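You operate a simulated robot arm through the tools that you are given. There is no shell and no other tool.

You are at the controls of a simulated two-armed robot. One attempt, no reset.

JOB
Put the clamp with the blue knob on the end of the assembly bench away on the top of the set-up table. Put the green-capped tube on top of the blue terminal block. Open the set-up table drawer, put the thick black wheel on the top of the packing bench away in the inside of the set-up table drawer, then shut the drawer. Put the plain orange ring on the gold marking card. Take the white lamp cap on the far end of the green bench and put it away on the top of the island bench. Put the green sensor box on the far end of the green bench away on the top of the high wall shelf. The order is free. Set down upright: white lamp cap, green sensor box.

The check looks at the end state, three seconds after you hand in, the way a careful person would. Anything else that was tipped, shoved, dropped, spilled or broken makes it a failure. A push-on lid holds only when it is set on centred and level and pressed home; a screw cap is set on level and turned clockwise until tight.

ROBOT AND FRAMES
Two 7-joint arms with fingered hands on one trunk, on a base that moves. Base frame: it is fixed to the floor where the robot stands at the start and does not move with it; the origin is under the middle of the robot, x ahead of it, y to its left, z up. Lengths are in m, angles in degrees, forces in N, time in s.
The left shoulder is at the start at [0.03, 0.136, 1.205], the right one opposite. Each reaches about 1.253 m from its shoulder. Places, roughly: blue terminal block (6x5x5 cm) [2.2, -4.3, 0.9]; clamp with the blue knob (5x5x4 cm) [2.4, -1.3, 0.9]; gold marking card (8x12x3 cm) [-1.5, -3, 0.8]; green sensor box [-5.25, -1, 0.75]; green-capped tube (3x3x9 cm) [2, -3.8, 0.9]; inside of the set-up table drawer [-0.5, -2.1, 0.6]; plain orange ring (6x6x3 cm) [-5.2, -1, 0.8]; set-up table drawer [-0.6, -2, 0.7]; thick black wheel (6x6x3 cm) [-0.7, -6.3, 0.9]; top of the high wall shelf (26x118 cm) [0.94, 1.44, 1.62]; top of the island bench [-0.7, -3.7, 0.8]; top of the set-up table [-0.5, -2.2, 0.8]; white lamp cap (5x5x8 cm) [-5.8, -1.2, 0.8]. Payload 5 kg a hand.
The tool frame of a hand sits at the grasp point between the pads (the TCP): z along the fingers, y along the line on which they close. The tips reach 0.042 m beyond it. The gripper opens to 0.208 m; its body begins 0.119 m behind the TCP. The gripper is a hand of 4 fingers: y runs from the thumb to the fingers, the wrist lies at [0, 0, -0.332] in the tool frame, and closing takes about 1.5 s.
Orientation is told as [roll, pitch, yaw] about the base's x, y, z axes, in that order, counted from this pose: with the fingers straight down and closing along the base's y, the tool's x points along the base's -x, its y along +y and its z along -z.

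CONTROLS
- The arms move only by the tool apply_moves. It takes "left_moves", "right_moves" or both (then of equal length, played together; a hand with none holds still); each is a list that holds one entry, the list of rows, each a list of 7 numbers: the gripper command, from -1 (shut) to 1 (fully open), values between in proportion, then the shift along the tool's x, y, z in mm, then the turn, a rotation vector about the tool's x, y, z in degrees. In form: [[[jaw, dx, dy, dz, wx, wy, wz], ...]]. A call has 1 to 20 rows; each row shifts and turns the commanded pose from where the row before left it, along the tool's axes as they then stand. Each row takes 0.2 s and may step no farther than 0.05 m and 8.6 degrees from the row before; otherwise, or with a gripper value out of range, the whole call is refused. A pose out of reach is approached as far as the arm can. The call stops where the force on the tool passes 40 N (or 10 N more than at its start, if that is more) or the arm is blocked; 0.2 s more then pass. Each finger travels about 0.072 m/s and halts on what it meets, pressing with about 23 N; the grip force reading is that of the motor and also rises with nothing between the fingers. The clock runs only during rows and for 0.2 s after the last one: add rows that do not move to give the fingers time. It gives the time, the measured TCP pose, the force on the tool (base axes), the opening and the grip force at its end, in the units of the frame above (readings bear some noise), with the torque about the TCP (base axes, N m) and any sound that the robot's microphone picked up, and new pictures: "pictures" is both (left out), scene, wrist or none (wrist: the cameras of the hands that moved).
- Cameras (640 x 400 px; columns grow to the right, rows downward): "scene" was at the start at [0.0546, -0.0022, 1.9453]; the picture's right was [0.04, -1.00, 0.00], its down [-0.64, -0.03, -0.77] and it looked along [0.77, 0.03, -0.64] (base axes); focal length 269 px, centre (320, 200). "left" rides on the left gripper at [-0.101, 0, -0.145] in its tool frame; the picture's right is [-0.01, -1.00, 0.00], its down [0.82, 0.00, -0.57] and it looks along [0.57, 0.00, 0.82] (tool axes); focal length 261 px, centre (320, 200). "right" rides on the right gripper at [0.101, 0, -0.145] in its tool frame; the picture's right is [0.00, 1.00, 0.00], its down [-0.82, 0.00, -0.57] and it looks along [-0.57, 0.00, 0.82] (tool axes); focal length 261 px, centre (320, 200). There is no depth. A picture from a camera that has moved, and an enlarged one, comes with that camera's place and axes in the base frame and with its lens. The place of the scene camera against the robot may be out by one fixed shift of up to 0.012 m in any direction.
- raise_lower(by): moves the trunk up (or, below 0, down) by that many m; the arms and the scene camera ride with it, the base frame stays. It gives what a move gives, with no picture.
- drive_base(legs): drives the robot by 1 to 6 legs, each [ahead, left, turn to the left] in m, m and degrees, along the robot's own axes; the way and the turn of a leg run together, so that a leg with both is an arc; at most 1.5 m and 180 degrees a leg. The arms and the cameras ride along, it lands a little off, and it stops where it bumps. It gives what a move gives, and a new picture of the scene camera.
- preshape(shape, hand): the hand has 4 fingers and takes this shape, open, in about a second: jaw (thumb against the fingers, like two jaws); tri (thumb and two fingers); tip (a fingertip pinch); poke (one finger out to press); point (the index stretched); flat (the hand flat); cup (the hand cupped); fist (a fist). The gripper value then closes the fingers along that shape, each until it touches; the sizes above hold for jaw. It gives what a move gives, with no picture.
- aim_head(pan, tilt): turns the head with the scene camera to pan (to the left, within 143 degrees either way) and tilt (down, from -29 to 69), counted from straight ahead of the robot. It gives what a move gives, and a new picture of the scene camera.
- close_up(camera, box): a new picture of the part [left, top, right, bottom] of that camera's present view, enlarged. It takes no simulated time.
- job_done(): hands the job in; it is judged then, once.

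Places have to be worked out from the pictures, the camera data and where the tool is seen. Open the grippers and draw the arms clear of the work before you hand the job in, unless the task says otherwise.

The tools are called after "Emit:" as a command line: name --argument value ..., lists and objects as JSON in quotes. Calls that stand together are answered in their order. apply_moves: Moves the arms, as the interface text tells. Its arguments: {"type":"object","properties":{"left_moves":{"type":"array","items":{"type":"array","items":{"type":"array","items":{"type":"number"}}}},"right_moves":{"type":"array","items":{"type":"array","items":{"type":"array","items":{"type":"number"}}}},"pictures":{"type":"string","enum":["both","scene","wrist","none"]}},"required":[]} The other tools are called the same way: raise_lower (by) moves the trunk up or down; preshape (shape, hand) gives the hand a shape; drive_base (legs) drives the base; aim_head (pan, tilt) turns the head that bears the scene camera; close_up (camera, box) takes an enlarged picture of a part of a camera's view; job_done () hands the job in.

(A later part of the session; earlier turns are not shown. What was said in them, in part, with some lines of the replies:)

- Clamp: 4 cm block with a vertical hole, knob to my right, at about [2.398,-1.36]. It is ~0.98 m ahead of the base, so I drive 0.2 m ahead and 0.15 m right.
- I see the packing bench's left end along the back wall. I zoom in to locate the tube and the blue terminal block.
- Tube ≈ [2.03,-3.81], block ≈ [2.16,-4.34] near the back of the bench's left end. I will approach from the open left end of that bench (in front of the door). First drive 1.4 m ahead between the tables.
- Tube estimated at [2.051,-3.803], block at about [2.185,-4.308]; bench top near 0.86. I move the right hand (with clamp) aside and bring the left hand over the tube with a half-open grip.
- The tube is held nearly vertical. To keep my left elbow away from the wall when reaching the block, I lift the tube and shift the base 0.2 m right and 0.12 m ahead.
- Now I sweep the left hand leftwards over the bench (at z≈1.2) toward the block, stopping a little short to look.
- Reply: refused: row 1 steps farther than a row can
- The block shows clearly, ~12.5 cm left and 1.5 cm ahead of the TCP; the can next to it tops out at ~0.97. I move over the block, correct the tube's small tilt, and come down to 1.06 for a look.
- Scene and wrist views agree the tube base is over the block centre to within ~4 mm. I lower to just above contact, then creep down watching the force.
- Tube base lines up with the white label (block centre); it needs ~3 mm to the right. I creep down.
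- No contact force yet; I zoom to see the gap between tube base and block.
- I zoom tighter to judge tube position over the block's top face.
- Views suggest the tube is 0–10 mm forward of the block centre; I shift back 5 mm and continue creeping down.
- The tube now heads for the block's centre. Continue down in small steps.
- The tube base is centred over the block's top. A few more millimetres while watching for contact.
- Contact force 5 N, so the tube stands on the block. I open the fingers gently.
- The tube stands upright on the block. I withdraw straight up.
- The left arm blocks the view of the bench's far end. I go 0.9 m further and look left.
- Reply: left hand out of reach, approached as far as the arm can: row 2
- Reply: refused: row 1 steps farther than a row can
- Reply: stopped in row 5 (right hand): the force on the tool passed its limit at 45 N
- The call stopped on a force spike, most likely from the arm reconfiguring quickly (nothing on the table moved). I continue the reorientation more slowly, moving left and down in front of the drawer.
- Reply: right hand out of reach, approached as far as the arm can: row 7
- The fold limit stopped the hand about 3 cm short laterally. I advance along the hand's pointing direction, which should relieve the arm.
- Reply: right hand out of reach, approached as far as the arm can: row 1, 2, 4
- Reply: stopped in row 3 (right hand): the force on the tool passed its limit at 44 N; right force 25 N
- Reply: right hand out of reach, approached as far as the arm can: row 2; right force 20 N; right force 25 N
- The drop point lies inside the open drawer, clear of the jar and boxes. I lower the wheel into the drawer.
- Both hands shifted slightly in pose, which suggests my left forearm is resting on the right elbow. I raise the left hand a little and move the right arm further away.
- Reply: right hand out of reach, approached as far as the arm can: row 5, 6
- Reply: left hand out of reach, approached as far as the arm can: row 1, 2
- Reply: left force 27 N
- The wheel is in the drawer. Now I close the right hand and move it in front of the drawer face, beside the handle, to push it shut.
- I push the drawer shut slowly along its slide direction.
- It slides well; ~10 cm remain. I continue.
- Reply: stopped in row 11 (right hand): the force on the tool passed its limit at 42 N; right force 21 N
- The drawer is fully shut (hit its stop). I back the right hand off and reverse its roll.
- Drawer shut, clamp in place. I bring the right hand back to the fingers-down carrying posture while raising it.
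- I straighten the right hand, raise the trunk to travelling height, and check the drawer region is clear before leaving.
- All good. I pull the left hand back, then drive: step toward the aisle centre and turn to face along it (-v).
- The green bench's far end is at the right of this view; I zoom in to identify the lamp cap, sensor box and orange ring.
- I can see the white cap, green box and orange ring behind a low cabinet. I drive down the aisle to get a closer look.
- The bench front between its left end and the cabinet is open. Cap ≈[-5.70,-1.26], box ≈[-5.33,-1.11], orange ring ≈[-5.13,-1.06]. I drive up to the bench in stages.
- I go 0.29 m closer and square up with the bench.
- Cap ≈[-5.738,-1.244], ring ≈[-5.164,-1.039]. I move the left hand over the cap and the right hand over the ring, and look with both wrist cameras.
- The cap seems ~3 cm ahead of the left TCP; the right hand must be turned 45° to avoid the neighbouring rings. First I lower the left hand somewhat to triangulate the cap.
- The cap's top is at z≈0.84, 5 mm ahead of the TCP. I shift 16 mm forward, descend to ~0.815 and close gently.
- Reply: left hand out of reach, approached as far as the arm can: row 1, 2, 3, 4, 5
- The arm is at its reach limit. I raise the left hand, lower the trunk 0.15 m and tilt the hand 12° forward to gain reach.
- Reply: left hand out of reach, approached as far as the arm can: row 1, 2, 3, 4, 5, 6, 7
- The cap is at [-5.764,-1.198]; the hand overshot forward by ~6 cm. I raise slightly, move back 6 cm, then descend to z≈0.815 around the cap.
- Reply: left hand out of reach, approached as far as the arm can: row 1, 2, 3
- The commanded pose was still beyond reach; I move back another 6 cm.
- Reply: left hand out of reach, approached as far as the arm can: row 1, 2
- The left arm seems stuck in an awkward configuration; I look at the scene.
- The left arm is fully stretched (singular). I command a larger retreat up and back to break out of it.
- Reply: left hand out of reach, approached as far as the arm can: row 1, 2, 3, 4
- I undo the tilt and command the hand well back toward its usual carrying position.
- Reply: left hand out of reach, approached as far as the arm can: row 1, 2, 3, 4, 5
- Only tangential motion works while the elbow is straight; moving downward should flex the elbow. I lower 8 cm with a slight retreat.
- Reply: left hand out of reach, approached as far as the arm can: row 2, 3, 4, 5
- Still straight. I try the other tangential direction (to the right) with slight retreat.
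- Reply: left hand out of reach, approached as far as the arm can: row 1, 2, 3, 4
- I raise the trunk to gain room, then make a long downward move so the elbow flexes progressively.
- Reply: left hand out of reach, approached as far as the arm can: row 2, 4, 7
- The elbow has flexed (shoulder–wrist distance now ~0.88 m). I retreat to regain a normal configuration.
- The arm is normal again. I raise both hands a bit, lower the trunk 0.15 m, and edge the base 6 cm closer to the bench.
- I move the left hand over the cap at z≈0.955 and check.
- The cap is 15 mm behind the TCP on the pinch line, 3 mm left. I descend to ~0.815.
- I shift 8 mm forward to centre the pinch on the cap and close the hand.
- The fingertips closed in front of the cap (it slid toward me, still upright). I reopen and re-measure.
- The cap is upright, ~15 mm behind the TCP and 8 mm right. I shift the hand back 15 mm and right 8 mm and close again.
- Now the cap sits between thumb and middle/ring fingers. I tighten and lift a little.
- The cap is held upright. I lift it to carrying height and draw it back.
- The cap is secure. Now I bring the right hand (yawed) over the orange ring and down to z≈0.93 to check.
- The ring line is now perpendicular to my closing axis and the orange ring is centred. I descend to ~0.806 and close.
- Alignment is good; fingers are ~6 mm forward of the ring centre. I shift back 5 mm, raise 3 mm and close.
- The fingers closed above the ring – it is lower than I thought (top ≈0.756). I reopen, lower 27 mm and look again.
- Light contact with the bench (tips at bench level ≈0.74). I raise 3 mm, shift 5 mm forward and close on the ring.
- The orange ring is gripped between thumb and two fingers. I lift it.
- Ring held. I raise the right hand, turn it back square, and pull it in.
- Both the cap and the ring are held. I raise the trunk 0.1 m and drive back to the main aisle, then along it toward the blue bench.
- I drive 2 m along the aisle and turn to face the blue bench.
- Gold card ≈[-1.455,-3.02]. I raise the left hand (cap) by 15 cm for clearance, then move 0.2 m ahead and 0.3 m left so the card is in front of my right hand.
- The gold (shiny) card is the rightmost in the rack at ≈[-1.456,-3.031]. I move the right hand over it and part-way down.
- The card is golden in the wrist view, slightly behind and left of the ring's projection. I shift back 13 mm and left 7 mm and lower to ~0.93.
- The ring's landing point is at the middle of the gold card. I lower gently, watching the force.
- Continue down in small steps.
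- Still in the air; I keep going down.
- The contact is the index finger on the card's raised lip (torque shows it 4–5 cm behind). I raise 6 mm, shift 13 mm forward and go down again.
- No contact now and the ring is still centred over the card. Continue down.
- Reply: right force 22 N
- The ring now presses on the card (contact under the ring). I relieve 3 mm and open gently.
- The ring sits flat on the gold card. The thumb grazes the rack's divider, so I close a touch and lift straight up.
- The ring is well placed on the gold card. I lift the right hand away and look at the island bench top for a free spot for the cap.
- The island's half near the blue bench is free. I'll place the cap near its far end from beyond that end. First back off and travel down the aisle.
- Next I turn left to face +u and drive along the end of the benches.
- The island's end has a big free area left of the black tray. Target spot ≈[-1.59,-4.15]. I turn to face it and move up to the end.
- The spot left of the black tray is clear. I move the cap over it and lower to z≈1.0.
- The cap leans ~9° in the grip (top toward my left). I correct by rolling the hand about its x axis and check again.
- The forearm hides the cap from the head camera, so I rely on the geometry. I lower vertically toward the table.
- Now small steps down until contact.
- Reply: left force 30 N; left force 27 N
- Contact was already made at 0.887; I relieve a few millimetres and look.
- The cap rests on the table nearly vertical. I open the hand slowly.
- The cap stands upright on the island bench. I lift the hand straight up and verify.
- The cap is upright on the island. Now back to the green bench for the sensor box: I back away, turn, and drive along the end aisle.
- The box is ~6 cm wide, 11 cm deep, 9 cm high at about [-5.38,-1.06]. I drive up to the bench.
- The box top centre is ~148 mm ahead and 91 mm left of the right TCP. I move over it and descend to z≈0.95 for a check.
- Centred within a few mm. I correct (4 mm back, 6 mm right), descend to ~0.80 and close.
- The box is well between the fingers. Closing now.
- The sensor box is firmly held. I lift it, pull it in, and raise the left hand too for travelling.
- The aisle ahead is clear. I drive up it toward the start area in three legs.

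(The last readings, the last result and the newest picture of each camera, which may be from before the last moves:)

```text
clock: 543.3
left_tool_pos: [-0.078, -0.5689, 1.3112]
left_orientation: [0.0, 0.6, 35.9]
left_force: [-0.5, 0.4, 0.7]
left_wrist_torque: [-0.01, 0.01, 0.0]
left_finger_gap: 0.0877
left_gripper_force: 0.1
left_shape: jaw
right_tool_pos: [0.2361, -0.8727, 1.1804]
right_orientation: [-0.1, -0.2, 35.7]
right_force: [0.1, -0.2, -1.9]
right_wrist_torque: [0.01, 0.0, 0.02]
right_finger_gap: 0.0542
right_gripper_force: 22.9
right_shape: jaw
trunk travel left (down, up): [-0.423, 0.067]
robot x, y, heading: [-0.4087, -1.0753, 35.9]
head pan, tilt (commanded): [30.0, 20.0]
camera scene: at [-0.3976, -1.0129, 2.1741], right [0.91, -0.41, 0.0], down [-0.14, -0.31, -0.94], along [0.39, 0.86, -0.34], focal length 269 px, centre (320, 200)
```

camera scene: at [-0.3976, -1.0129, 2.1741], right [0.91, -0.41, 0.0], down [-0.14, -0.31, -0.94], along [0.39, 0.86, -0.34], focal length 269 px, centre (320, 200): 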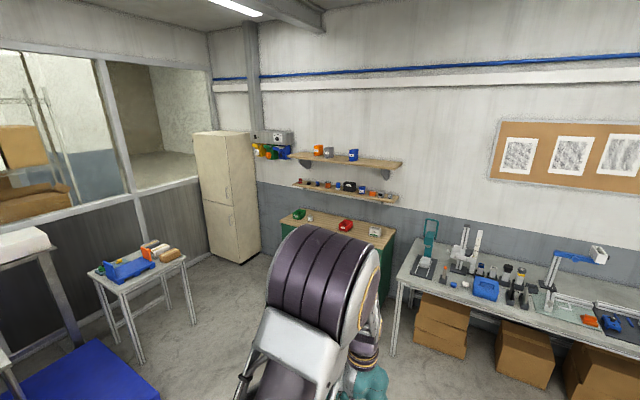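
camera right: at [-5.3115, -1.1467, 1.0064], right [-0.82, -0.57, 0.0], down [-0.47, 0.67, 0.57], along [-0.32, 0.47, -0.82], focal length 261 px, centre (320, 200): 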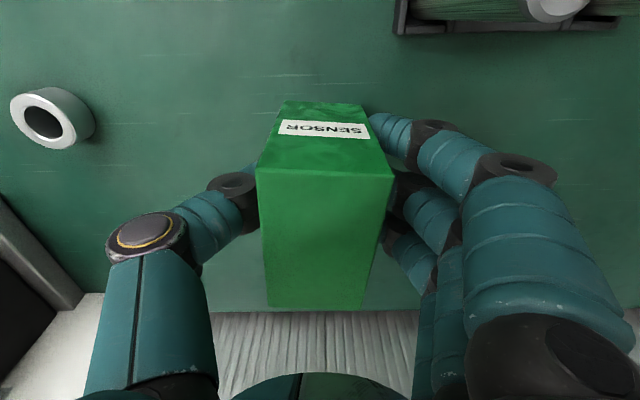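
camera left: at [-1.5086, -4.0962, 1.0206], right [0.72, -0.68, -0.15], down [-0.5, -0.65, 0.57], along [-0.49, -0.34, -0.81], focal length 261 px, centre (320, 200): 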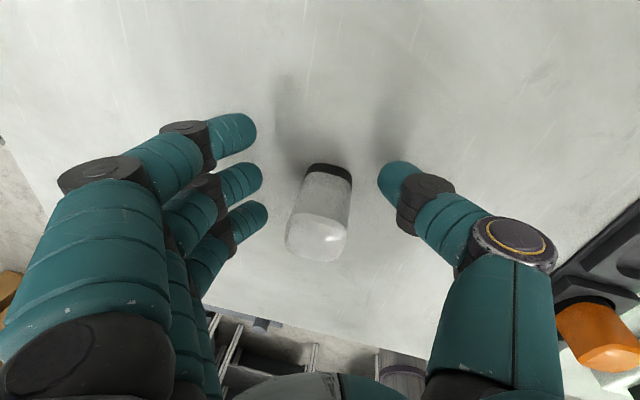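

The high shelf has free room on its right part (between the blue box and the right end). I drive toward it diagonally.

Emit:
drive_base --legs '[[0.9, 0.5, -0.6], [0.55, 0.59, 0]]'

Emit:
aim_head --pan 0 --tilt 15

```text
clock: 552.5
left_tool_pos: [0.4606, 1.1375, 1.3108]
left_orientation: [0.0, 0.5, 35.5]
left_force: [-0.3, -0.8, -0.5]
left_wrist_torque: [-0.04, 0.02, 0.03]
left_finger_gap: 0.0876
left_gripper_force: 0.1
left_shape: jaw
right_tool_pos: [0.7727, 0.8307, 1.18]
right_orientation: [-0.1, -0.2, 35.2]
right_force: [-0.6, 0.1, -1.4]
right_wrist_torque: [0.02, 0.04, -0.02]
right_finger_gap: 0.0542
right_gripper_force: 22.9
right_shape: jaw
trunk travel left (down, up): [-0.423, 0.067]
robot x, y, heading: [0.1233, 0.6333, 35.2]
head pan, tilt (commanded): [30.0, 20.0]
camera scene: at [0.1368, 0.6979, 2.1741], right [0.91, -0.42, 0.0], down [-0.14, -0.31, -0.94], along [0.39, 0.85, -0.34], focal length 269 px, centre (320, 200)
```

scene: 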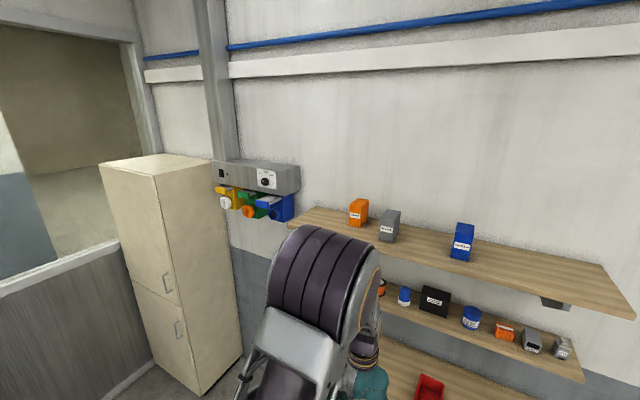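

```text
clock: 553.4
left_tool_pos: [0.4601, 1.1378, 1.3109]
left_orientation: [0.0, 0.6, 35.5]
left_force: [0.2, -0.2, 0.0]
left_wrist_torque: [0.02, -0.05, -0.01]
left_finger_gap: 0.088
left_gripper_force: 0.0
left_shape: jaw
right_tool_pos: [0.772, 0.8312, 1.1807]
right_orientation: [-0.1, -0.2, 35.2]
right_force: [-0.6, -0.4, -3.0]
right_wrist_torque: [0.03, -0.03, 0.0]
right_finger_gap: 0.0542
right_gripper_force: 23.6
right_shape: jaw
trunk travel left (down, up): [-0.423, 0.067]
robot x, y, heading: [0.1245, 0.6364, 35.3]
head pan, tilt (commanded): [0.0, 15.0]
camera scene: at [0.1739, 0.6667, 2.1823], right [0.58, -0.82, 0.0], down [-0.21, -0.15, -0.97], along [0.79, 0.56, -0.26], focal length 269 px, centre (320, 200)
```

scene: 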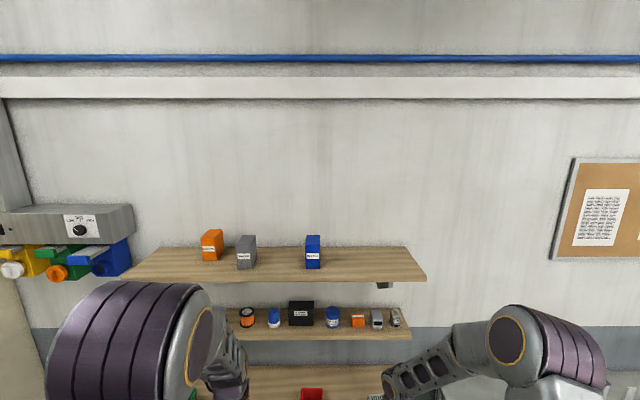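

I look down to check the clearance to the green dresser in front.

Emit:
aim_head --pan 0 --tilt 55

```text
clock: 554.5
left_tool_pos: [0.4599, 1.1374, 1.3104]
left_orientation: [0.1, 0.6, 35.5]
left_force: [-0.1, -0.2, -1.1]
left_wrist_torque: [-0.05, 0.0, 0.04]
left_finger_gap: 0.0878
left_gripper_force: 0.0
left_shape: jaw
right_tool_pos: [0.7722, 0.8312, 1.18]
right_orientation: [-0.1, -0.1, 35.1]
right_force: [-0.2, -0.5, -2.7]
right_wrist_torque: [0.0, 0.01, -0.02]
right_finger_gap: 0.0541
right_gripper_force: 22.8
right_shape: jaw
trunk travel left (down, up): [-0.423, 0.067]
robot x, y, heading: [0.1208, 0.6373, 35.4]
head pan, tilt (commanded): [0.0, 55.0]
camera scene: at [0.1568, 0.6547, 2.1221], right [0.58, -0.82, 0.0], down [-0.67, -0.47, -0.57], along [0.47, 0.33, -0.82], focal length 269 px, centre (320, 200)
```

scene: 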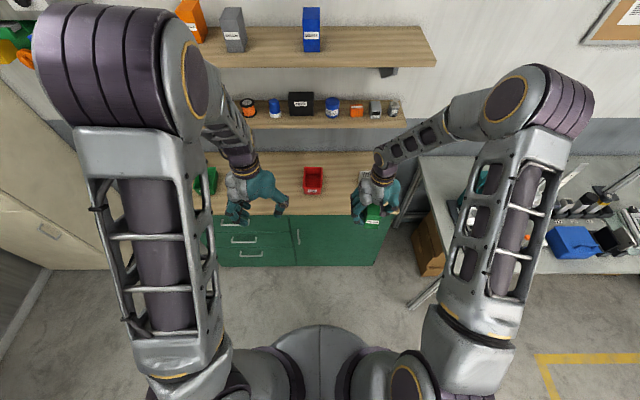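

There is ~10 cm of margin to the dresser if I stand at the right distance. First I raise the trunk, swing the left arm back out of the way, and lift the box above the shelf level before driving in.

Emit:
raise_lower --by 0.06

Emit:
apply_moves --left_moves '[[[-0.15, 33, 34, 5, 0, 0, 0], [-0.15, 33, 34, 5, 0, 0, 0], [-0.15, 33, 34, 5, 0, 0, 0], [-0.15, 33, 34, 5, 0, 0, 0], [-0.15, 33, 34, 5, 0, 0, 0], [-0.15, 33, 34, 5, 0, 0, 0], [-0.15, 33, 34, 5, 0, 0, 0], [-0.15, 33, 34, 5, 0, 0, 0], [-0.15, 33, 34, 5, 0, 0, 0], [-0.15, 33, 34, 5, 0, 0, 0], [-0.15, 0, 0, 0, 0, 0, 0], [-0.15, 0, 0, 0, 0, 0, 0], [-0.15, 0, 0, 0, 0, 0, 0], [-0.15, 0, 0, 0, 0, 0, 0]]]' --right_moves '[[[-1, 0, 0, -25, 0, 0, 0], [-1, 0, 0, -40, 0, 0, 0], [-1, 0, 0, -40, 0, 0, 0], [-1, 0, 0, -40, 0, 0, 0], [-1, 0, 0, -40, 0, 0, 0], [-1, 0, 0, -40, 0, 0, 0], [-1, 0, 0, -40, 0, 0, 0], [-1, 0, 0, -40, 0, 0, 0], [-1, 0, 0, -40, 0, 0, 0], [-1, 0, 0, -40, 0, 0, 0], [-1, 0, 0, -40, 0, 0, 0], [-1, 0, 0, -40, 0, 0, 0], [-1, 0, 0, -40, 0, 0, 0], [-1, 0, 0, 0, 0, 0, 0]]]' --pictures "both"

```text
clock: 555.5
left_tool_pos: [0.4606, 1.1379, 1.37]
left_orientation: [-0.1, 0.5, 35.5]
left_force: [0.8, -0.1, -0.4]
left_wrist_torque: [0.0, 0.0, 0.0]
left_finger_gap: 0.0877
left_gripper_force: 0.1
left_shape: jaw
right_tool_pos: [0.7729, 0.8312, 1.2402]
right_orientation: [-0.1, -0.2, 35.2]
right_force: [0.5, -1.1, -0.9]
right_wrist_torque: [0.02, 0.05, 0.01]
right_finger_gap: 0.054
right_gripper_force: 23.5
right_shape: jaw
trunk travel left (down, up): [-0.483, 0.007]
robot x, y, heading: [0.1248, 0.6389, 35.2]
head pan, tilt (commanded): [0.0, 55.0]
```

```text
clock: 558.5
left_tool_pos: [-0.0046, 1.2237, 1.3245]
left_orientation: [0.0, 0.6, 35.6]
left_force: [0.4, 0.7, 0.6]
left_wrist_torque: [-0.02, 0.07, -0.04]
left_finger_gap: 0.0881
left_gripper_force: 0.1
left_shape: jaw
right_tool_pos: [0.7725, 0.8308, 1.7444]
right_orientation: [0.0, -0.1, 35.2]
right_force: [0.7, 0.2, -2.3]
right_wrist_torque: [-0.04, 0.08, -0.01]
right_finger_gap: 0.0547
right_gripper_force: 23.1
right_shape: jaw
trunk travel left (down, up): [-0.483, 0.007]
robot x, y, heading: [0.1234, 0.637, 35.6]
head pan, tilt (commanded): [0.0, 55.0]
camera scene: at [0.1581, 0.655, 2.1819], right [0.58, -0.82, 0.0], down [-0.67, -0.47, -0.57], along [0.47, 0.33, -0.82], focal length 269 px, centre (320, 200)
camera right: at [0.6897, 0.7754, 1.8894], right [-0.57, 0.82, 0.0], down [0.67, 0.47, 0.57], along [0.47, 0.33, -0.82], focal length 261 px, centre (320, 200)
camera left: at [0.0778, 1.2833, 1.4673], right [0.58, -0.81, 0.0], down [-0.66, -0.48, 0.58], along [-0.47, -0.34, -0.81], focal length 261 px, centre (320, 200)
```

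scene: 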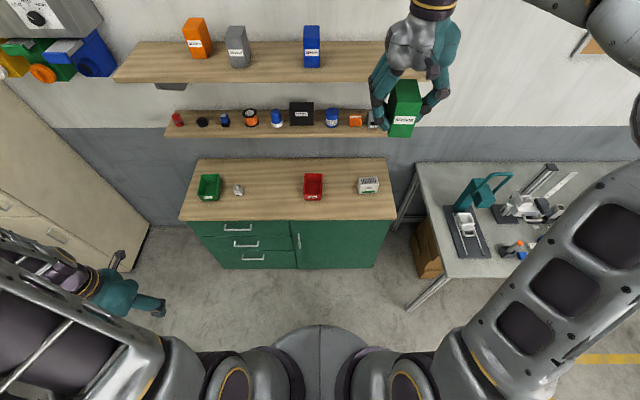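
right: 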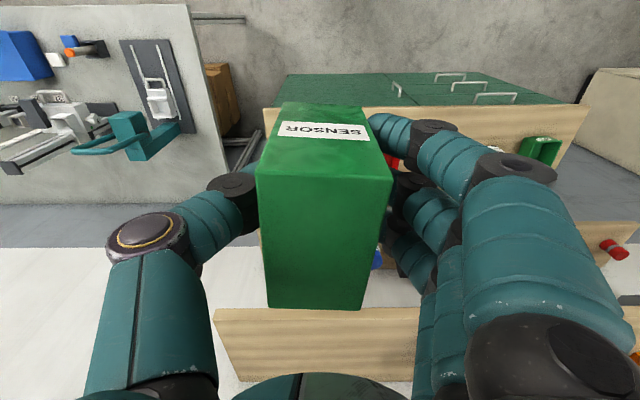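
left: 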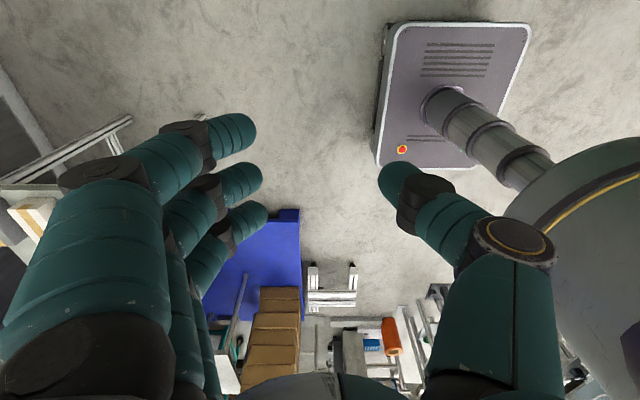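

The box is above shelf level. I drive forward 0.4 m, keeping clear of the dresser, and look.

Emit:
drive_base --legs '[[0.3, 0, 0], [0.12, 0, 0]]'

Emit:
aim_head --pan -10 --tilt 35

```text
clock: 561.4
left_tool_pos: [0.3439, 1.4671, 1.323]
left_orientation: [0.0, 0.6, 35.2]
left_force: [-0.3, 0.7, 0.4]
left_wrist_torque: [-0.03, 0.06, 0.01]
left_finger_gap: 0.0881
left_gripper_force: 0.0
left_shape: jaw
right_tool_pos: [1.1177, 1.0712, 1.7443]
right_orientation: [-0.1, -0.1, 34.8]
right_force: [-0.1, 0.7, -3.0]
right_wrist_torque: [-0.06, 0.11, 0.0]
right_finger_gap: 0.0544
right_gripper_force: 23.0
right_shape: jaw
trunk travel left (down, up): [-0.483, 0.007]
robot x, y, heading: [0.4683, 0.8816, 34.8]
head pan, tilt (commanded): [0.0, 55.0]
camera scene: at [0.5027, 0.8982, 2.182], right [0.57, -0.82, 0.0], down [-0.67, -0.47, -0.57], along [0.47, 0.33, -0.82], focal length 269 px, centre (320, 200)
```

scene: 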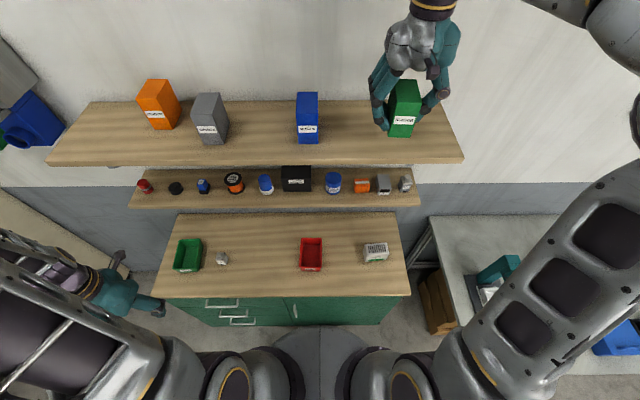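

```text
clock: 562.2
left_tool_pos: [0.3434, 1.4684, 1.3245]
left_orientation: [0.0, 0.6, 35.1]
left_force: [0.4, 0.0, -0.3]
left_wrist_torque: [-0.03, 0.06, 0.0]
left_finger_gap: 0.0881
left_gripper_force: 0.0
left_shape: jaw
right_tool_pos: [1.1173, 1.0716, 1.7454]
right_orientation: [0.0, -0.1, 35.0]
right_force: [0.0, -0.1, -2.4]
right_wrist_torque: [-0.01, 0.03, 0.01]
right_finger_gap: 0.0545
right_gripper_force: 22.4
right_shape: jaw
trunk travel left (down, up): [-0.483, 0.007]
robot x, y, heading: [0.4656, 0.8771, 35.0]
head pan, tilt (commanded): [-10.0, 35.0]
camera scene: at [0.5232, 0.894, 2.2101], right [0.42, -0.91, 0.0], down [-0.52, -0.24, -0.82], along [0.74, 0.35, -0.57], focal length 269 px, centre (320, 200)
```

scene: 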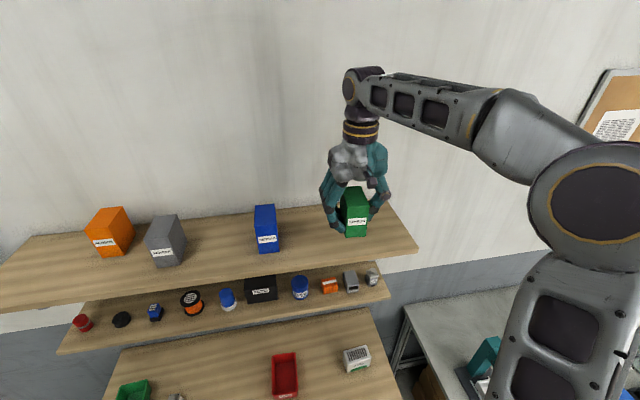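

The box hovers over the shelf, right of the blue box. I lower ~3.5 cm and move 4 cm further in.

Emit:
apply_moves --right_moves '[[[-1, 0, 0, 20, 0, 0, 0], [-1, 0, 0, 15, 0, 0, 0], [-1, -20, 0, 0, 0, 0, 0], [-1, -20, 0, 0, 0, 0, 0], [-1, 0, 0, 0, 0, 0, 0]]]' --pictures "both"

Emit:
close_up --camera "scene" --box '[240, 150, 420, 270]'

```text
clock: 563.4
left_tool_pos: [0.3409, 1.4671, 1.3246]
left_orientation: [0.0, 0.5, 35.3]
left_force: [-1.9, -0.3, -0.4]
left_wrist_torque: [-0.01, -0.06, -0.02]
left_finger_gap: 0.0882
left_gripper_force: 0.0
left_shape: jaw
right_tool_pos: [1.1492, 1.0916, 1.7103]
right_orientation: [-0.1, -0.3, 35.0]
right_force: [0.5, -2.1, -2.2]
right_wrist_torque: [0.09, -0.05, 0.0]
right_finger_gap: 0.0542
right_gripper_force: 22.8
right_shape: jaw
trunk travel left (down, up): [-0.483, 0.007]
robot x, y, heading: [0.4696, 0.8796, 35.2]
head pan, tilt (commanded): [-10.0, 35.0]
camera scene: at [0.5209, 0.8919, 2.2103], right [0.42, -0.91, 0.0], down [-0.52, -0.24, -0.82], along [0.74, 0.35, -0.57], focal length 269 px, centre (320, 200)
camera right: at [1.0662, 1.0361, 1.8544], right [-0.57, 0.82, 0.0], down [0.67, 0.47, 0.57], along [0.47, 0.33, -0.82], focal length 261 px, centre (320, 200)
```

scene: 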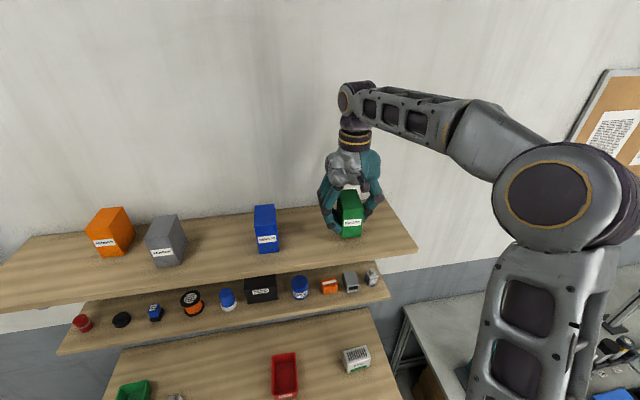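
right: 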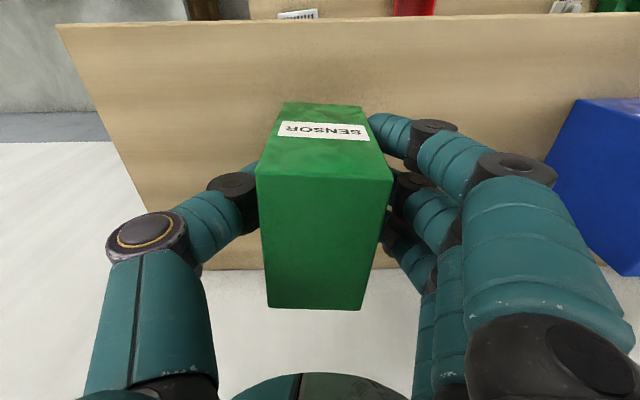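

```text
3.33 times, centred on (330, 210) of scene
camera zoom: at [0.5209, 0.8919, 2.2103], right [0.42, -0.91, 0.0], down [-0.52, -0.24, -0.82], along [0.74, 0.35, -0.57], focal length 896 px, centre (287, 167)
```

zoom: 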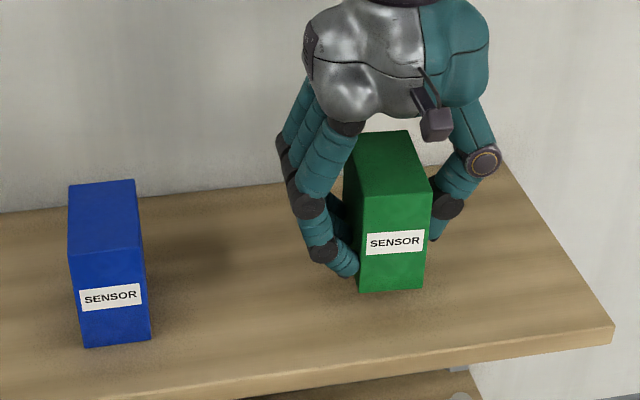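

Box label faces out, well within the shelf. I lower it gently until contact.

Emit:
apply_moves --right_moves '[[[-1, 0, 0, 10, 0, 0, 0], [-1, 0, 0, 8, 0, 0, 0], [-1, 0, 0, 0, 0, 0, 0]]]' --pictures "none"

Emit:
close_up --camera "scene" --box '[290, 180, 400, 270]'

```text
clock: 564.2
left_tool_pos: [0.3426, 1.4673, 1.3245]
left_orientation: [0.0, 0.7, 35.1]
left_force: [-0.3, 0.6, 0.2]
left_wrist_torque: [-0.01, -0.01, -0.02]
left_finger_gap: 0.0881
left_gripper_force: 0.1
left_shape: jaw
right_tool_pos: [1.1503, 1.0941, 1.6917]
right_orientation: [-0.1, -0.2, 34.9]
right_force: [-0.2, 0.5, -2.2]
right_wrist_torque: [-0.01, 0.0, 0.01]
right_finger_gap: 0.0541
right_gripper_force: 23.1
right_shape: jaw
trunk travel left (down, up): [-0.483, 0.007]
robot x, y, heading: [0.4703, 0.8789, 34.8]
head pan, tilt (commanded): [-10.0, 35.0]
```

```text
4.44 times, centred on (345, 225) of scene
camera zoom: at [0.5223, 0.8936, 2.2103], right [0.42, -0.91, 0.0], down [-0.52, -0.24, -0.82], along [0.74, 0.35, -0.57], focal length 1195 px, centre (209, 89)
```

zoom: 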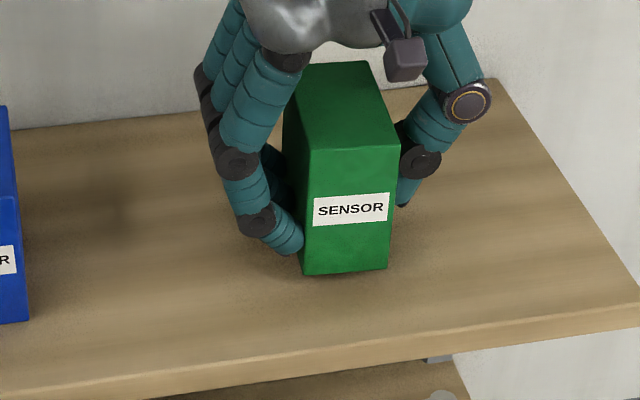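

Emit:
apply_moves --right_moves '[[[-1, 0, 0, 4, 0, 0, 0], [-1, 0, 0, 0, 0, 0, 0]]]' --pictures "none"

```text
clock: 564.8
left_tool_pos: [0.3428, 1.4665, 1.3231]
left_orientation: [0.0, 0.5, 35.2]
left_force: [-0.3, 0.0, 0.1]
left_wrist_torque: [-0.03, -0.01, -0.02]
left_finger_gap: 0.0879
left_gripper_force: 0.0
left_shape: jaw
right_tool_pos: [1.151, 1.0948, 1.6877]
right_orientation: [-0.1, -0.2, 34.9]
right_force: [0.8, 0.1, -2.3]
right_wrist_torque: [0.01, -0.02, 0.01]
right_finger_gap: 0.054
right_gripper_force: 23.2
right_shape: jaw
trunk travel left (down, up): [-0.483, 0.007]
robot x, y, heading: [0.4689, 0.8765, 35.0]
head pan, tilt (commanded): [-10.0, 35.0]
```

No contact yet at 1.688; another few millimetres at a time.

Emit:
apply_moves --right_moves '[[[-1, 0, 0, 4, 0, 0, 0], [-1, 0, 0, 0, 0, 0, 0]]]' --pictures "none"

```text
clock: 565.4
left_tool_pos: [0.3418, 1.467, 1.3242]
left_orientation: [-0.1, 0.6, 35.4]
left_force: [-0.1, -0.6, -0.3]
left_wrist_torque: [-0.04, -0.03, 0.0]
left_finger_gap: 0.088
left_gripper_force: 0.1
left_shape: jaw
right_tool_pos: [1.1501, 1.0938, 1.6834]
right_orientation: [-0.1, -0.1, 34.8]
right_force: [0.3, -0.3, -1.6]
right_wrist_torque: [0.02, -0.01, -0.05]
right_finger_gap: 0.0543
right_gripper_force: 23.1
right_shape: jaw
trunk travel left (down, up): [-0.483, 0.007]
robot x, y, heading: [0.4694, 0.8792, 34.9]
head pan, tilt (commanded): [-10.0, 35.0]
```

Emit:
apply_moves --right_moves '[[[-1, 0, 0, 4, 0, 0, 0], [-1, 0, 0, 0, 0, 0, 0]]]' --pictures "none"

Emit:
close_up --camera "scene" --box '[290, 180, 400, 270]'

```text
clock: 566.0
left_tool_pos: [0.3425, 1.467, 1.3252]
left_orientation: [-0.1, 0.6, 35.2]
left_force: [-0.7, 0.4, 0.1]
left_wrist_torque: [0.0, -0.01, 0.01]
left_finger_gap: 0.0881
left_gripper_force: 0.1
left_shape: jaw
right_tool_pos: [1.1507, 1.0946, 1.6806]
right_orientation: [-0.1, -0.3, 34.9]
right_force: [-0.3, -0.6, 4.5]
right_wrist_torque: [0.02, -0.01, 0.01]
right_finger_gap: 0.0543
right_gripper_force: 23.1
right_shape: jaw
trunk travel left (down, up): [-0.483, 0.007]
robot x, y, heading: [0.4689, 0.8769, 35.1]
head pan, tilt (commanded): [-10.0, 35.0]
```

```text
4.44 times, centred on (345, 225) of scene
camera zoom: at [0.522, 0.8933, 2.2103], right [0.42, -0.91, 0.0], down [-0.52, -0.24, -0.82], along [0.74, 0.35, -0.57], focal length 1195 px, centre (209, 89)
```

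zoom: 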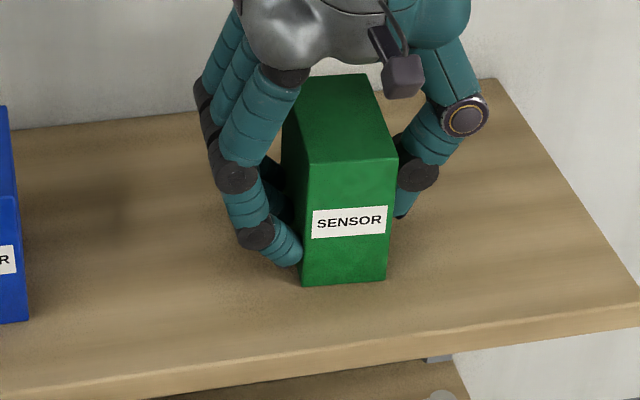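

Contact felt (force turned to +4.5 N). I open the hand gently.

Emit:
apply_moves --right_moves '[[[-0.6, 0, 0, 0, 0, 0, 0], [-0.4, 0, 0, 0, 0, 0, 0], [-0.3, 0, 0, 0, 0, 0, 0], [-0.2, 0, 0, 0, 0, 0, 0], [-0.1, 0, 0, 0, 0, 0, 0], [-0.1, 0, 0, 0, 0, 0, 0], [-0.1, 0, 0, 0, 0, 0, 0]]]' --pictures "wrist"

Emit:
close_up --camera "scene" --box '[290, 180, 400, 270]'

```text
clock: 567.6
left_tool_pos: [0.3421, 1.4671, 1.3224]
left_orientation: [0.0, 0.6, 35.2]
left_force: [-0.2, 0.3, 0.7]
left_wrist_torque: [-0.02, 0.0, -0.02]
left_finger_gap: 0.0879
left_gripper_force: 0.0
left_shape: jaw
right_tool_pos: [1.149, 1.0947, 1.679]
right_orientation: [0.0, -0.3, 34.9]
right_force: [-0.4, -0.5, -0.2]
right_wrist_torque: [0.03, -0.02, 0.02]
right_finger_gap: 0.0926
right_gripper_force: 0.2
right_shape: jaw
trunk travel left (down, up): [-0.483, 0.007]
robot x, y, heading: [0.4657, 0.8789, 35.3]
head pan, tilt (commanded): [-10.0, 35.0]
camera right: at [1.0671, 1.038, 1.8248], right [-0.57, 0.82, 0.0], down [0.67, 0.47, 0.57], along [0.47, 0.33, -0.82], focal length 261 px, centre (320, 200)
```

right: 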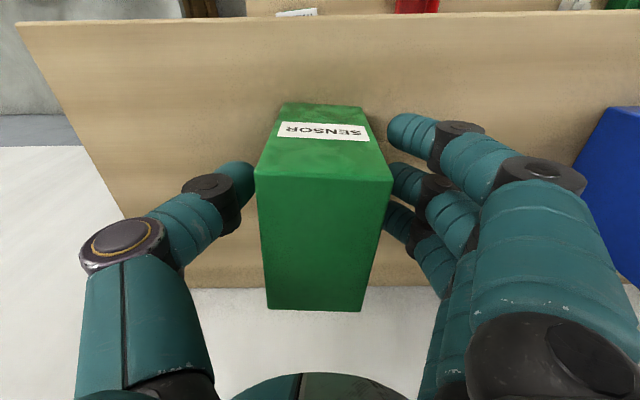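

```text
4.44 times, centred on (345, 225) of scene
camera zoom: at [0.5221, 0.8933, 2.2103], right [0.42, -0.91, 0.0], down [-0.52, -0.24, -0.82], along [0.74, 0.35, -0.57], focal length 1195 px, centre (209, 89)
```

zoom: 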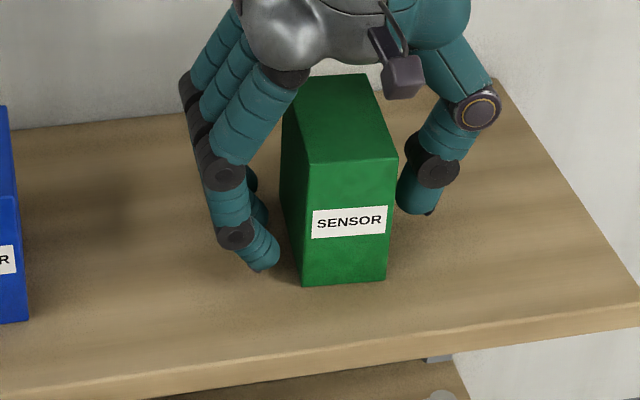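

The sensor box stands upright on the high shelf. I widen the fingers a little and withdraw the hand straight back along the box's sides (raising fully would over-stretch the arm).

Emit:
apply_moves --right_moves '[[[0.1, 0, 0, 0, 0, 0, 0], [0.1, 0, 0, -8, 0, 0, 0], [0.1, 0, 0, -8, 0, 0, 0], [0.1, 20, 0, 0, 0, 0, 0], [0.1, 25, 0, 0, 0, 0, 0], [0.1, 30, 0, 0, 0, 0, 0], [0.1, 30, 0, 0, 0, 0, 0], [0.1, 30, 0, 0, 0, 0, 0], [0.1, 30, 0, 0, 0, 0, 0], [0.1, 0, 0, 0, 0, 0, 0]]]' --pictures "both"

Emit:
close_up --camera "scene" --box '[230, 170, 410, 290]'

```text
clock: 569.8
left_tool_pos: [0.3441, 1.4681, 1.3242]
left_orientation: [-0.1, 0.6, 35.0]
left_force: [-0.6, -0.4, 0.4]
left_wrist_torque: [0.01, 0.02, -0.02]
left_finger_gap: 0.0879
left_gripper_force: 0.1
left_shape: jaw
right_tool_pos: [1.0151, 1.0, 1.6955]
right_orientation: [-0.1, -0.2, 34.9]
right_force: [1.0, 0.4, 0.1]
right_wrist_torque: [-0.05, 0.05, 0.01]
right_finger_gap: 0.1137
right_gripper_force: 0.1
right_shape: jaw
trunk travel left (down, up): [-0.483, 0.007]
robot x, y, heading: [0.4688, 0.8771, 34.9]
head pan, tilt (commanded): [-10.0, 35.0]
camera scene: at [0.5234, 0.8942, 2.2102], right [0.42, -0.91, 0.0], down [-0.52, -0.24, -0.82], along [0.74, 0.35, -0.57], focal length 269 px, centre (320, 200)
camera right: at [0.9326, 0.9445, 1.8398], right [-0.57, 0.82, 0.0], down [0.67, 0.47, 0.57], along [0.47, 0.33, -0.82], focal length 261 px, centre (320, 200)
```

scene: 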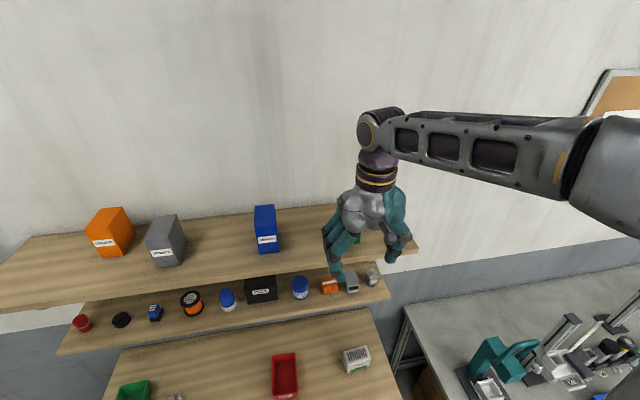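
right: 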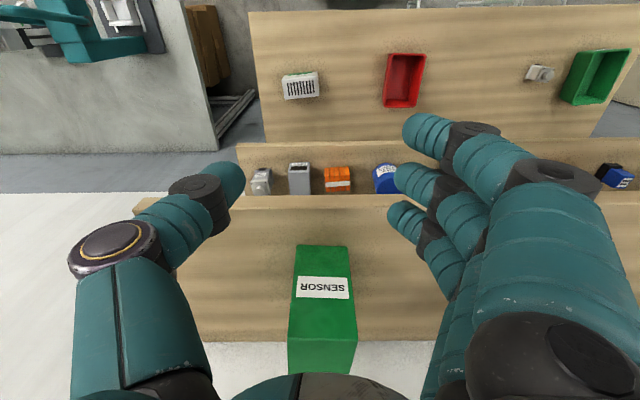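

```text
3.33 times, centred on (320, 230) of scene
camera zoom: at [0.5234, 0.8942, 2.2102], right [0.42, -0.91, 0.0], down [-0.52, -0.24, -0.82], along [0.74, 0.35, -0.57], focal length 896 px, centre (320, 100)
```

zoom: 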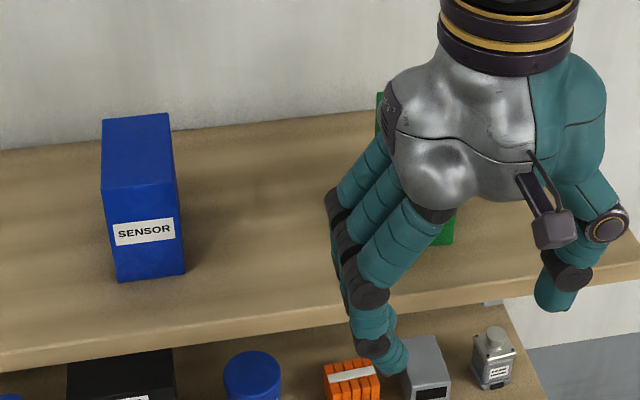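

The box stays in place; the hand is clear of it. I back the base away 0.45 m and check the shelf.

Emit:
drive_base --legs '[[-0.45, 0, 0]]'

Emit:
apply_moves --right_moves '[[[0.1, 40, 0, 40, 0, 0, 0], [0.1, 0, 0, 45, 0, 0, 0], [0.1, 0, 0, 45, 0, 0, 0], [0.1, 0, 0, 45, 0, 0, 0], [0.1, 0, 0, 45, 0, 0, 0], [0.1, 0, 0, 45, 0, 0, 0], [0.1, 0, 0, 45, 0, 0, 0], [0.1, 0, 0, 45, 0, 0, 0], [0.1, 0, 0, 0, 0, 0, 0]]]' --pictures "none"

Emit:
aim_head --pan -10 --tilt 20

Emit:
close_up --camera "scene" --box '[180, 150, 500, 350]'

```text
clock: 572.5
left_tool_pos: [-0.0239, 1.2103, 1.3241]
left_orientation: [-0.1, 0.5, 34.7]
left_force: [0.7, 1.1, 0.3]
left_wrist_torque: [0.0, 0.06, 0.0]
left_finger_gap: 0.088
left_gripper_force: 0.0
left_shape: jaw
right_tool_pos: [0.6467, 0.74, 1.6956]
right_orientation: [0.0, -0.2, 34.6]
right_force: [0.2, -0.6, -0.3]
right_wrist_torque: [0.0, 0.0, 0.01]
right_finger_gap: 0.1136
right_gripper_force: 0.1
right_shape: jaw
trunk travel left (down, up): [-0.483, 0.007]
robot x, y, heading: [0.0977, 0.622, 34.8]
head pan, tilt (commanded): [-10.0, 35.0]
camera scene: at [0.1534, 0.6363, 2.2102], right [0.42, -0.91, 0.0], down [-0.52, -0.24, -0.82], along [0.74, 0.34, -0.57], focal length 269 px, centre (320, 200)
```

scene: 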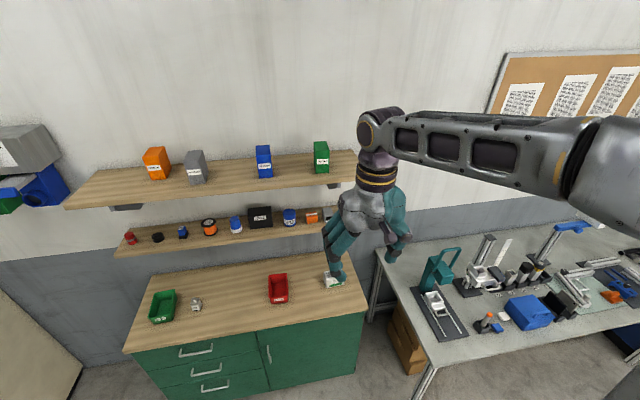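

```text
refused: row 1 steps farther than a row can; nothing moved
```

```text
clock: 573.3
left_tool_pos: [-0.0243, 1.2104, 1.3248]
left_orientation: [0.1, 0.5, 35.0]
left_force: [-0.2, -0.8, -0.5]
left_wrist_torque: [0.05, -0.01, -0.04]
left_finger_gap: 0.0881
left_gripper_force: 0.1
left_shape: jaw
right_tool_pos: [0.6452, 0.7398, 1.6953]
right_orientation: [-0.1, -0.2, 34.6]
right_force: [0.0, 0.2, 1.1]
right_wrist_torque: [0.04, -0.07, -0.01]
right_finger_gap: 0.1129
right_gripper_force: 0.1
right_shape: jaw
trunk travel left (down, up): [-0.483, 0.007]
robot x, y, heading: [0.099, 0.6198, 34.7]
head pan, tilt (commanded): [-10.0, 20.0]
camera scene: at [0.156, 0.6369, 2.2341], right [0.42, -0.91, 0.0], down [-0.31, -0.14, -0.94], along [0.85, 0.39, -0.34], focal length 269 px, centre (320, 200)
```

scene: 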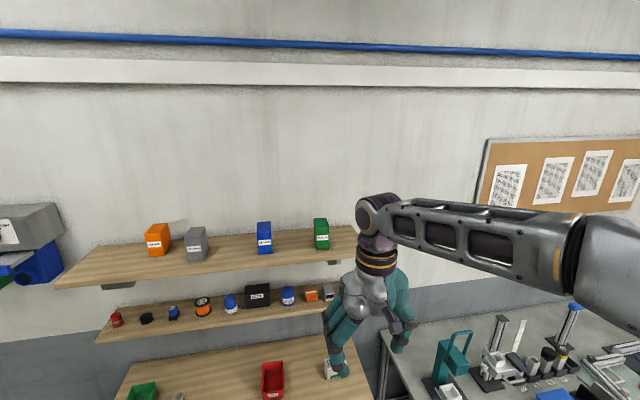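

```text
2.00 times, centred on (340, 250) of scene
camera zoom: at [0.156, 0.6369, 2.2341], right [0.42, -0.91, 0.0], down [-0.31, -0.14, -0.94], along [0.85, 0.39, -0.34], focal length 538 px, centre (280, 100)
```

zoom: 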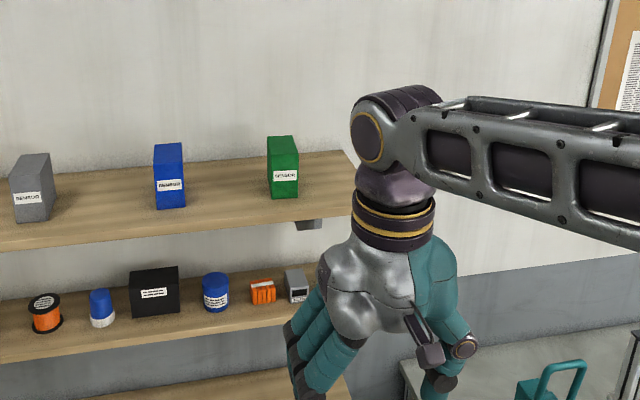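

The green sensor box stands upright on the high shelf. I lower the right arm to a neutral pose, open both hands, and do a final visual check of the other items from here.

Emit:
apply_moves --left_moves '[[[0.3, 0, 0, 0, 0, 0, 0], [0.5, 0, 0, 0, 0, 0, 0], [0.5, 0, 0, 0, 0, 0, 0], [0.5, 0, 0, 0, 0, 0, 0], [0.5, 0, 0, 0, 0, 0, 0], [0.5, 0, 0, 0, 0, 0, 0], [0.5, 0, 0, 0, 0, 0, 0], [0.5, 0, 0, 0, 0, 0, 0], [0.5, 0, 0, 0, 0, 0, 0], [0.5, 0, 0, 0, 0, 0, 0]]]' --right_moves '[[[0.3, 20, 0, 40, 0, 0, 0], [0.5, 10, 0, 45, 0, 0, 0], [0.5, 0, 0, 45, 0, 0, 0], [0.5, 0, 0, 45, 0, 0, 0], [0.5, 0, 0, 45, 0, 0, 0], [0.5, 0, 0, 45, 0, 0, 0], [0.5, 0, 0, 45, 0, 0, 0], [0.5, 0, 0, 45, 0, 0, 0], [0.5, 0, 0, 40, 0, 0, 0], [0.5, 0, 0, 0, 0, 0, 0]]]' --pictures "none"

Emit:
aim_head --pan -100 --tilt 20

Emit:
close_up --camera "scene" --box '[260, 130, 360, 190]'

Emit:
aim_head --pan -140 --tilt 30

```text
clock: 575.5
left_tool_pos: [-0.0253, 1.2103, 1.3241]
left_orientation: [0.1, 0.5, 34.9]
left_force: [-1.4, 0.1, 0.2]
left_wrist_torque: [0.07, -0.05, -0.01]
left_finger_gap: 0.1555
left_gripper_force: 0.0
left_shape: jaw
right_tool_pos: [0.6192, 0.7214, 1.3012]
right_orientation: [-0.2, -0.2, 34.6]
right_force: [-0.2, 0.2, 0.7]
right_wrist_torque: [0.05, -0.05, 0.01]
right_finger_gap: 0.1559
right_gripper_force: 0.0
right_shape: jaw
trunk travel left (down, up): [-0.483, 0.007]
robot x, y, heading: [0.0997, 0.6227, 34.5]
head pan, tilt (commanded): [-10.0, 20.0]
```

```text
clock: 577.1
left_tool_pos: [-0.0248, 1.2102, 1.3243]
left_orientation: [0.0, 0.6, 34.8]
left_force: [0.1, 0.3, 0.1]
left_wrist_torque: [0.01, 0.03, -0.01]
left_finger_gap: 0.1556
left_gripper_force: 0.0
left_shape: jaw
right_tool_pos: [0.6205, 0.7218, 1.3009]
right_orientation: [-0.2, -0.1, 34.6]
right_force: [-0.4, 0.5, -0.4]
right_wrist_torque: [0.01, -0.02, -0.02]
right_finger_gap: 0.1558
right_gripper_force: 0.0
right_shape: jaw
trunk travel left (down, up): [-0.483, 0.007]
robot x, y, heading: [0.1014, 0.6242, 34.6]
head pan, tilt (commanded): [-100.0, 20.0]
camera scene: at [0.1113, 0.5141, 2.2341], right [-0.91, -0.42, 0.0], down [-0.14, 0.31, -0.94], along [0.39, -0.85, -0.34], focal length 269 px, centre (320, 200)
```

scene: 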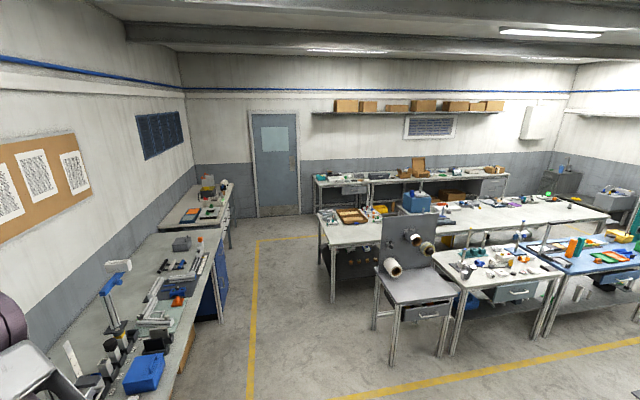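

```text
6.40 times, centred on (310, 160) of scene
camera zoom: at [0.1113, 0.5141, 2.2341], right [-0.91, -0.42, 0.0], down [-0.14, 0.31, -0.94], along [0.39, -0.85, -0.34], focal length 1721 px, centre (384, 456)
```

zoom: 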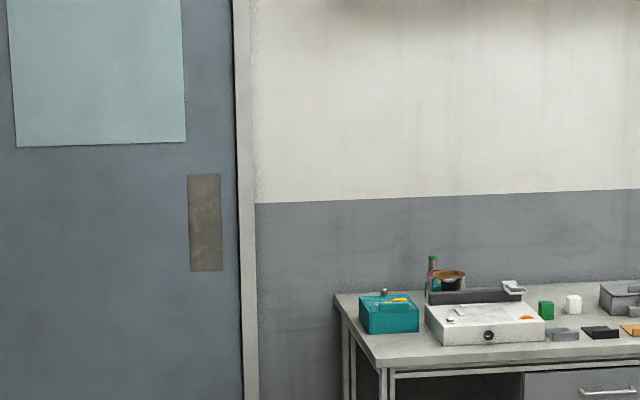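

```text
clock: 578.2
left_tool_pos: [-0.0246, 1.2111, 1.3238]
left_orientation: [0.0, 0.5, 34.8]
left_force: [0.8, 0.6, -0.1]
left_wrist_torque: [0.0, -0.02, 0.0]
left_finger_gap: 0.1554
left_gripper_force: 0.1
left_shape: jaw
right_tool_pos: [0.619, 0.723, 1.3011]
right_orientation: [-0.1, -0.1, 34.6]
right_force: [-0.8, 0.2, -0.2]
right_wrist_torque: [-0.03, 0.0, 0.0]
right_finger_gap: 0.1557
right_gripper_force: 0.0
right_shape: jaw
trunk travel left (down, up): [-0.483, 0.007]
robot x, y, heading: [0.0964, 0.6217, 34.5]
head pan, tilt (commanded): [-140.0, 30.0]
camera scene: at [0.0488, 0.5116, 2.2181], right [-0.96, 0.26, 0.0], down [0.13, 0.48, -0.87], along [-0.23, -0.84, -0.5], focal length 269 px, centre (320, 200)
```

scene: 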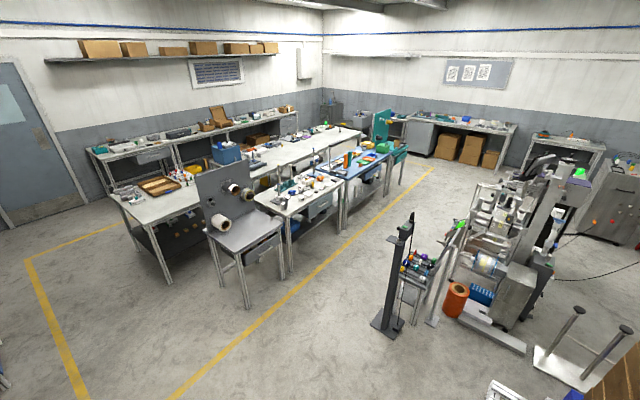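

The tube still stands on the block. I zoom on the set-up table, blue bench and island end for a last check.

Emit:
close_up --camera "scene" --box '[240, 140, 420, 250]'

Emit:
aim_head --pan -115 --tilt 25

Emit:
close_up --camera "scene" --box '[280, 170, 480, 290]'

```text
3.56 times, centred on (330, 195) of scene
camera zoom: at [0.0488, 0.5116, 2.2181], right [-0.96, 0.26, 0.0], down [0.13, 0.48, -0.87], along [-0.23, -0.84, -0.5], focal length 956 px, centre (284, 218)
```

zoom: 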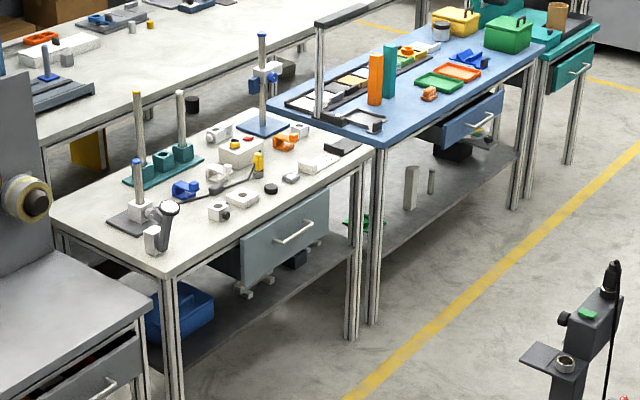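

```text
clock: 579.1
left_tool_pos: [-0.0237, 1.2103, 1.3242]
left_orientation: [0.0, 0.6, 34.9]
left_force: [0.0, 0.0, 0.2]
left_wrist_torque: [-0.04, -0.02, 0.03]
left_finger_gap: 0.1553
left_gripper_force: 0.0
left_shape: jaw
right_tool_pos: [0.6207, 0.7215, 1.302]
right_orientation: [-0.1, -0.1, 34.5]
right_force: [-0.5, -0.2, -0.2]
right_wrist_torque: [0.0, 0.0, 0.02]
right_finger_gap: 0.1555
right_gripper_force: 0.1
right_shape: jaw
trunk travel left (down, up): [-0.483, 0.007]
robot x, y, heading: [0.0962, 0.6157, 34.6]
head pan, tilt (commanded): [-115.0, 25.0]
camera scene: at [0.0879, 0.5081, 2.226], right [-0.99, -0.17, 0.0], down [-0.07, 0.42, -0.91], along [0.15, -0.89, -0.42], focal length 269 px, centre (320, 200)
```

scene: 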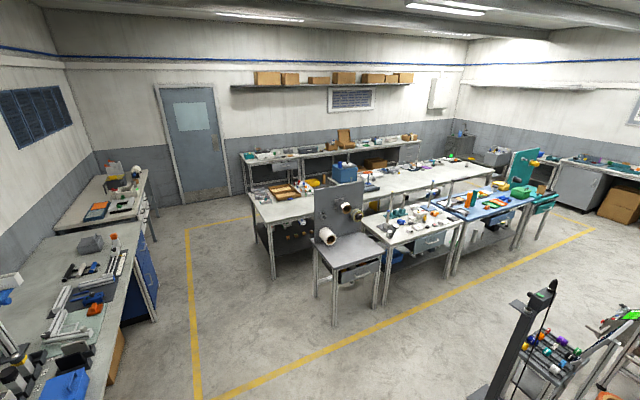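

```text
3.20 times, centred on (380, 230) of scene
camera zoom: at [0.0879, 0.5081, 2.226], right [-0.99, -0.17, 0.0], down [-0.07, 0.42, -0.91], along [0.15, -0.89, -0.42], focal length 860 px, centre (128, 104)
```

zoom: 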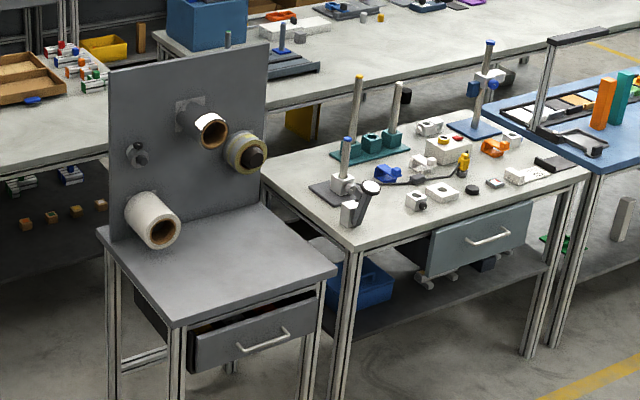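

Everything checks out: clamp on the set-up table, drawer shut flush, tube standing on the block, ring on the gold card, cap on the island bench, sensor box upright on the high shelf, and both hands are open and clear. I hand the job in.

Emit:
job_done

```text
The job is handed in.
```

I handed the job in with all six items placed. The check's verdict hasn't come back, so whether it passed isn't known yet.

- **Clamp:** it stands upright on the set-up table. It slipped from my grip during the descent rather than being set down, so it dropped a short way and landed upright at the spot I had chosen. I saw nothing else disturbed there.
- **Tube:** it stands upright on the blue terminal block, and I confirmed this from across the room at the end.
- **Wheel:** it is in the set-up table drawer. I pushed the drawer against its stop, and it looks flush.
- **Orange ring:** it lies flat on the gold card, near the middle.
- **White lamp cap:** it stands upright on the island bench. I pressed it down harder than intended, so it slid in the grip, but it settled upright. My last look at it was when I left it there; it was not in the final check.
- **Green sensor box:** it stands upright on the high shelf, to the right of the blue box.

Two moments could matter if the check is strict. My fingertips pushed on the drawer front at about 44 N before I gripped its handle. My index finger also touched the raised lip of the gold card briefly; neither moved anything I could see.

Both hands are open and clear of the work.
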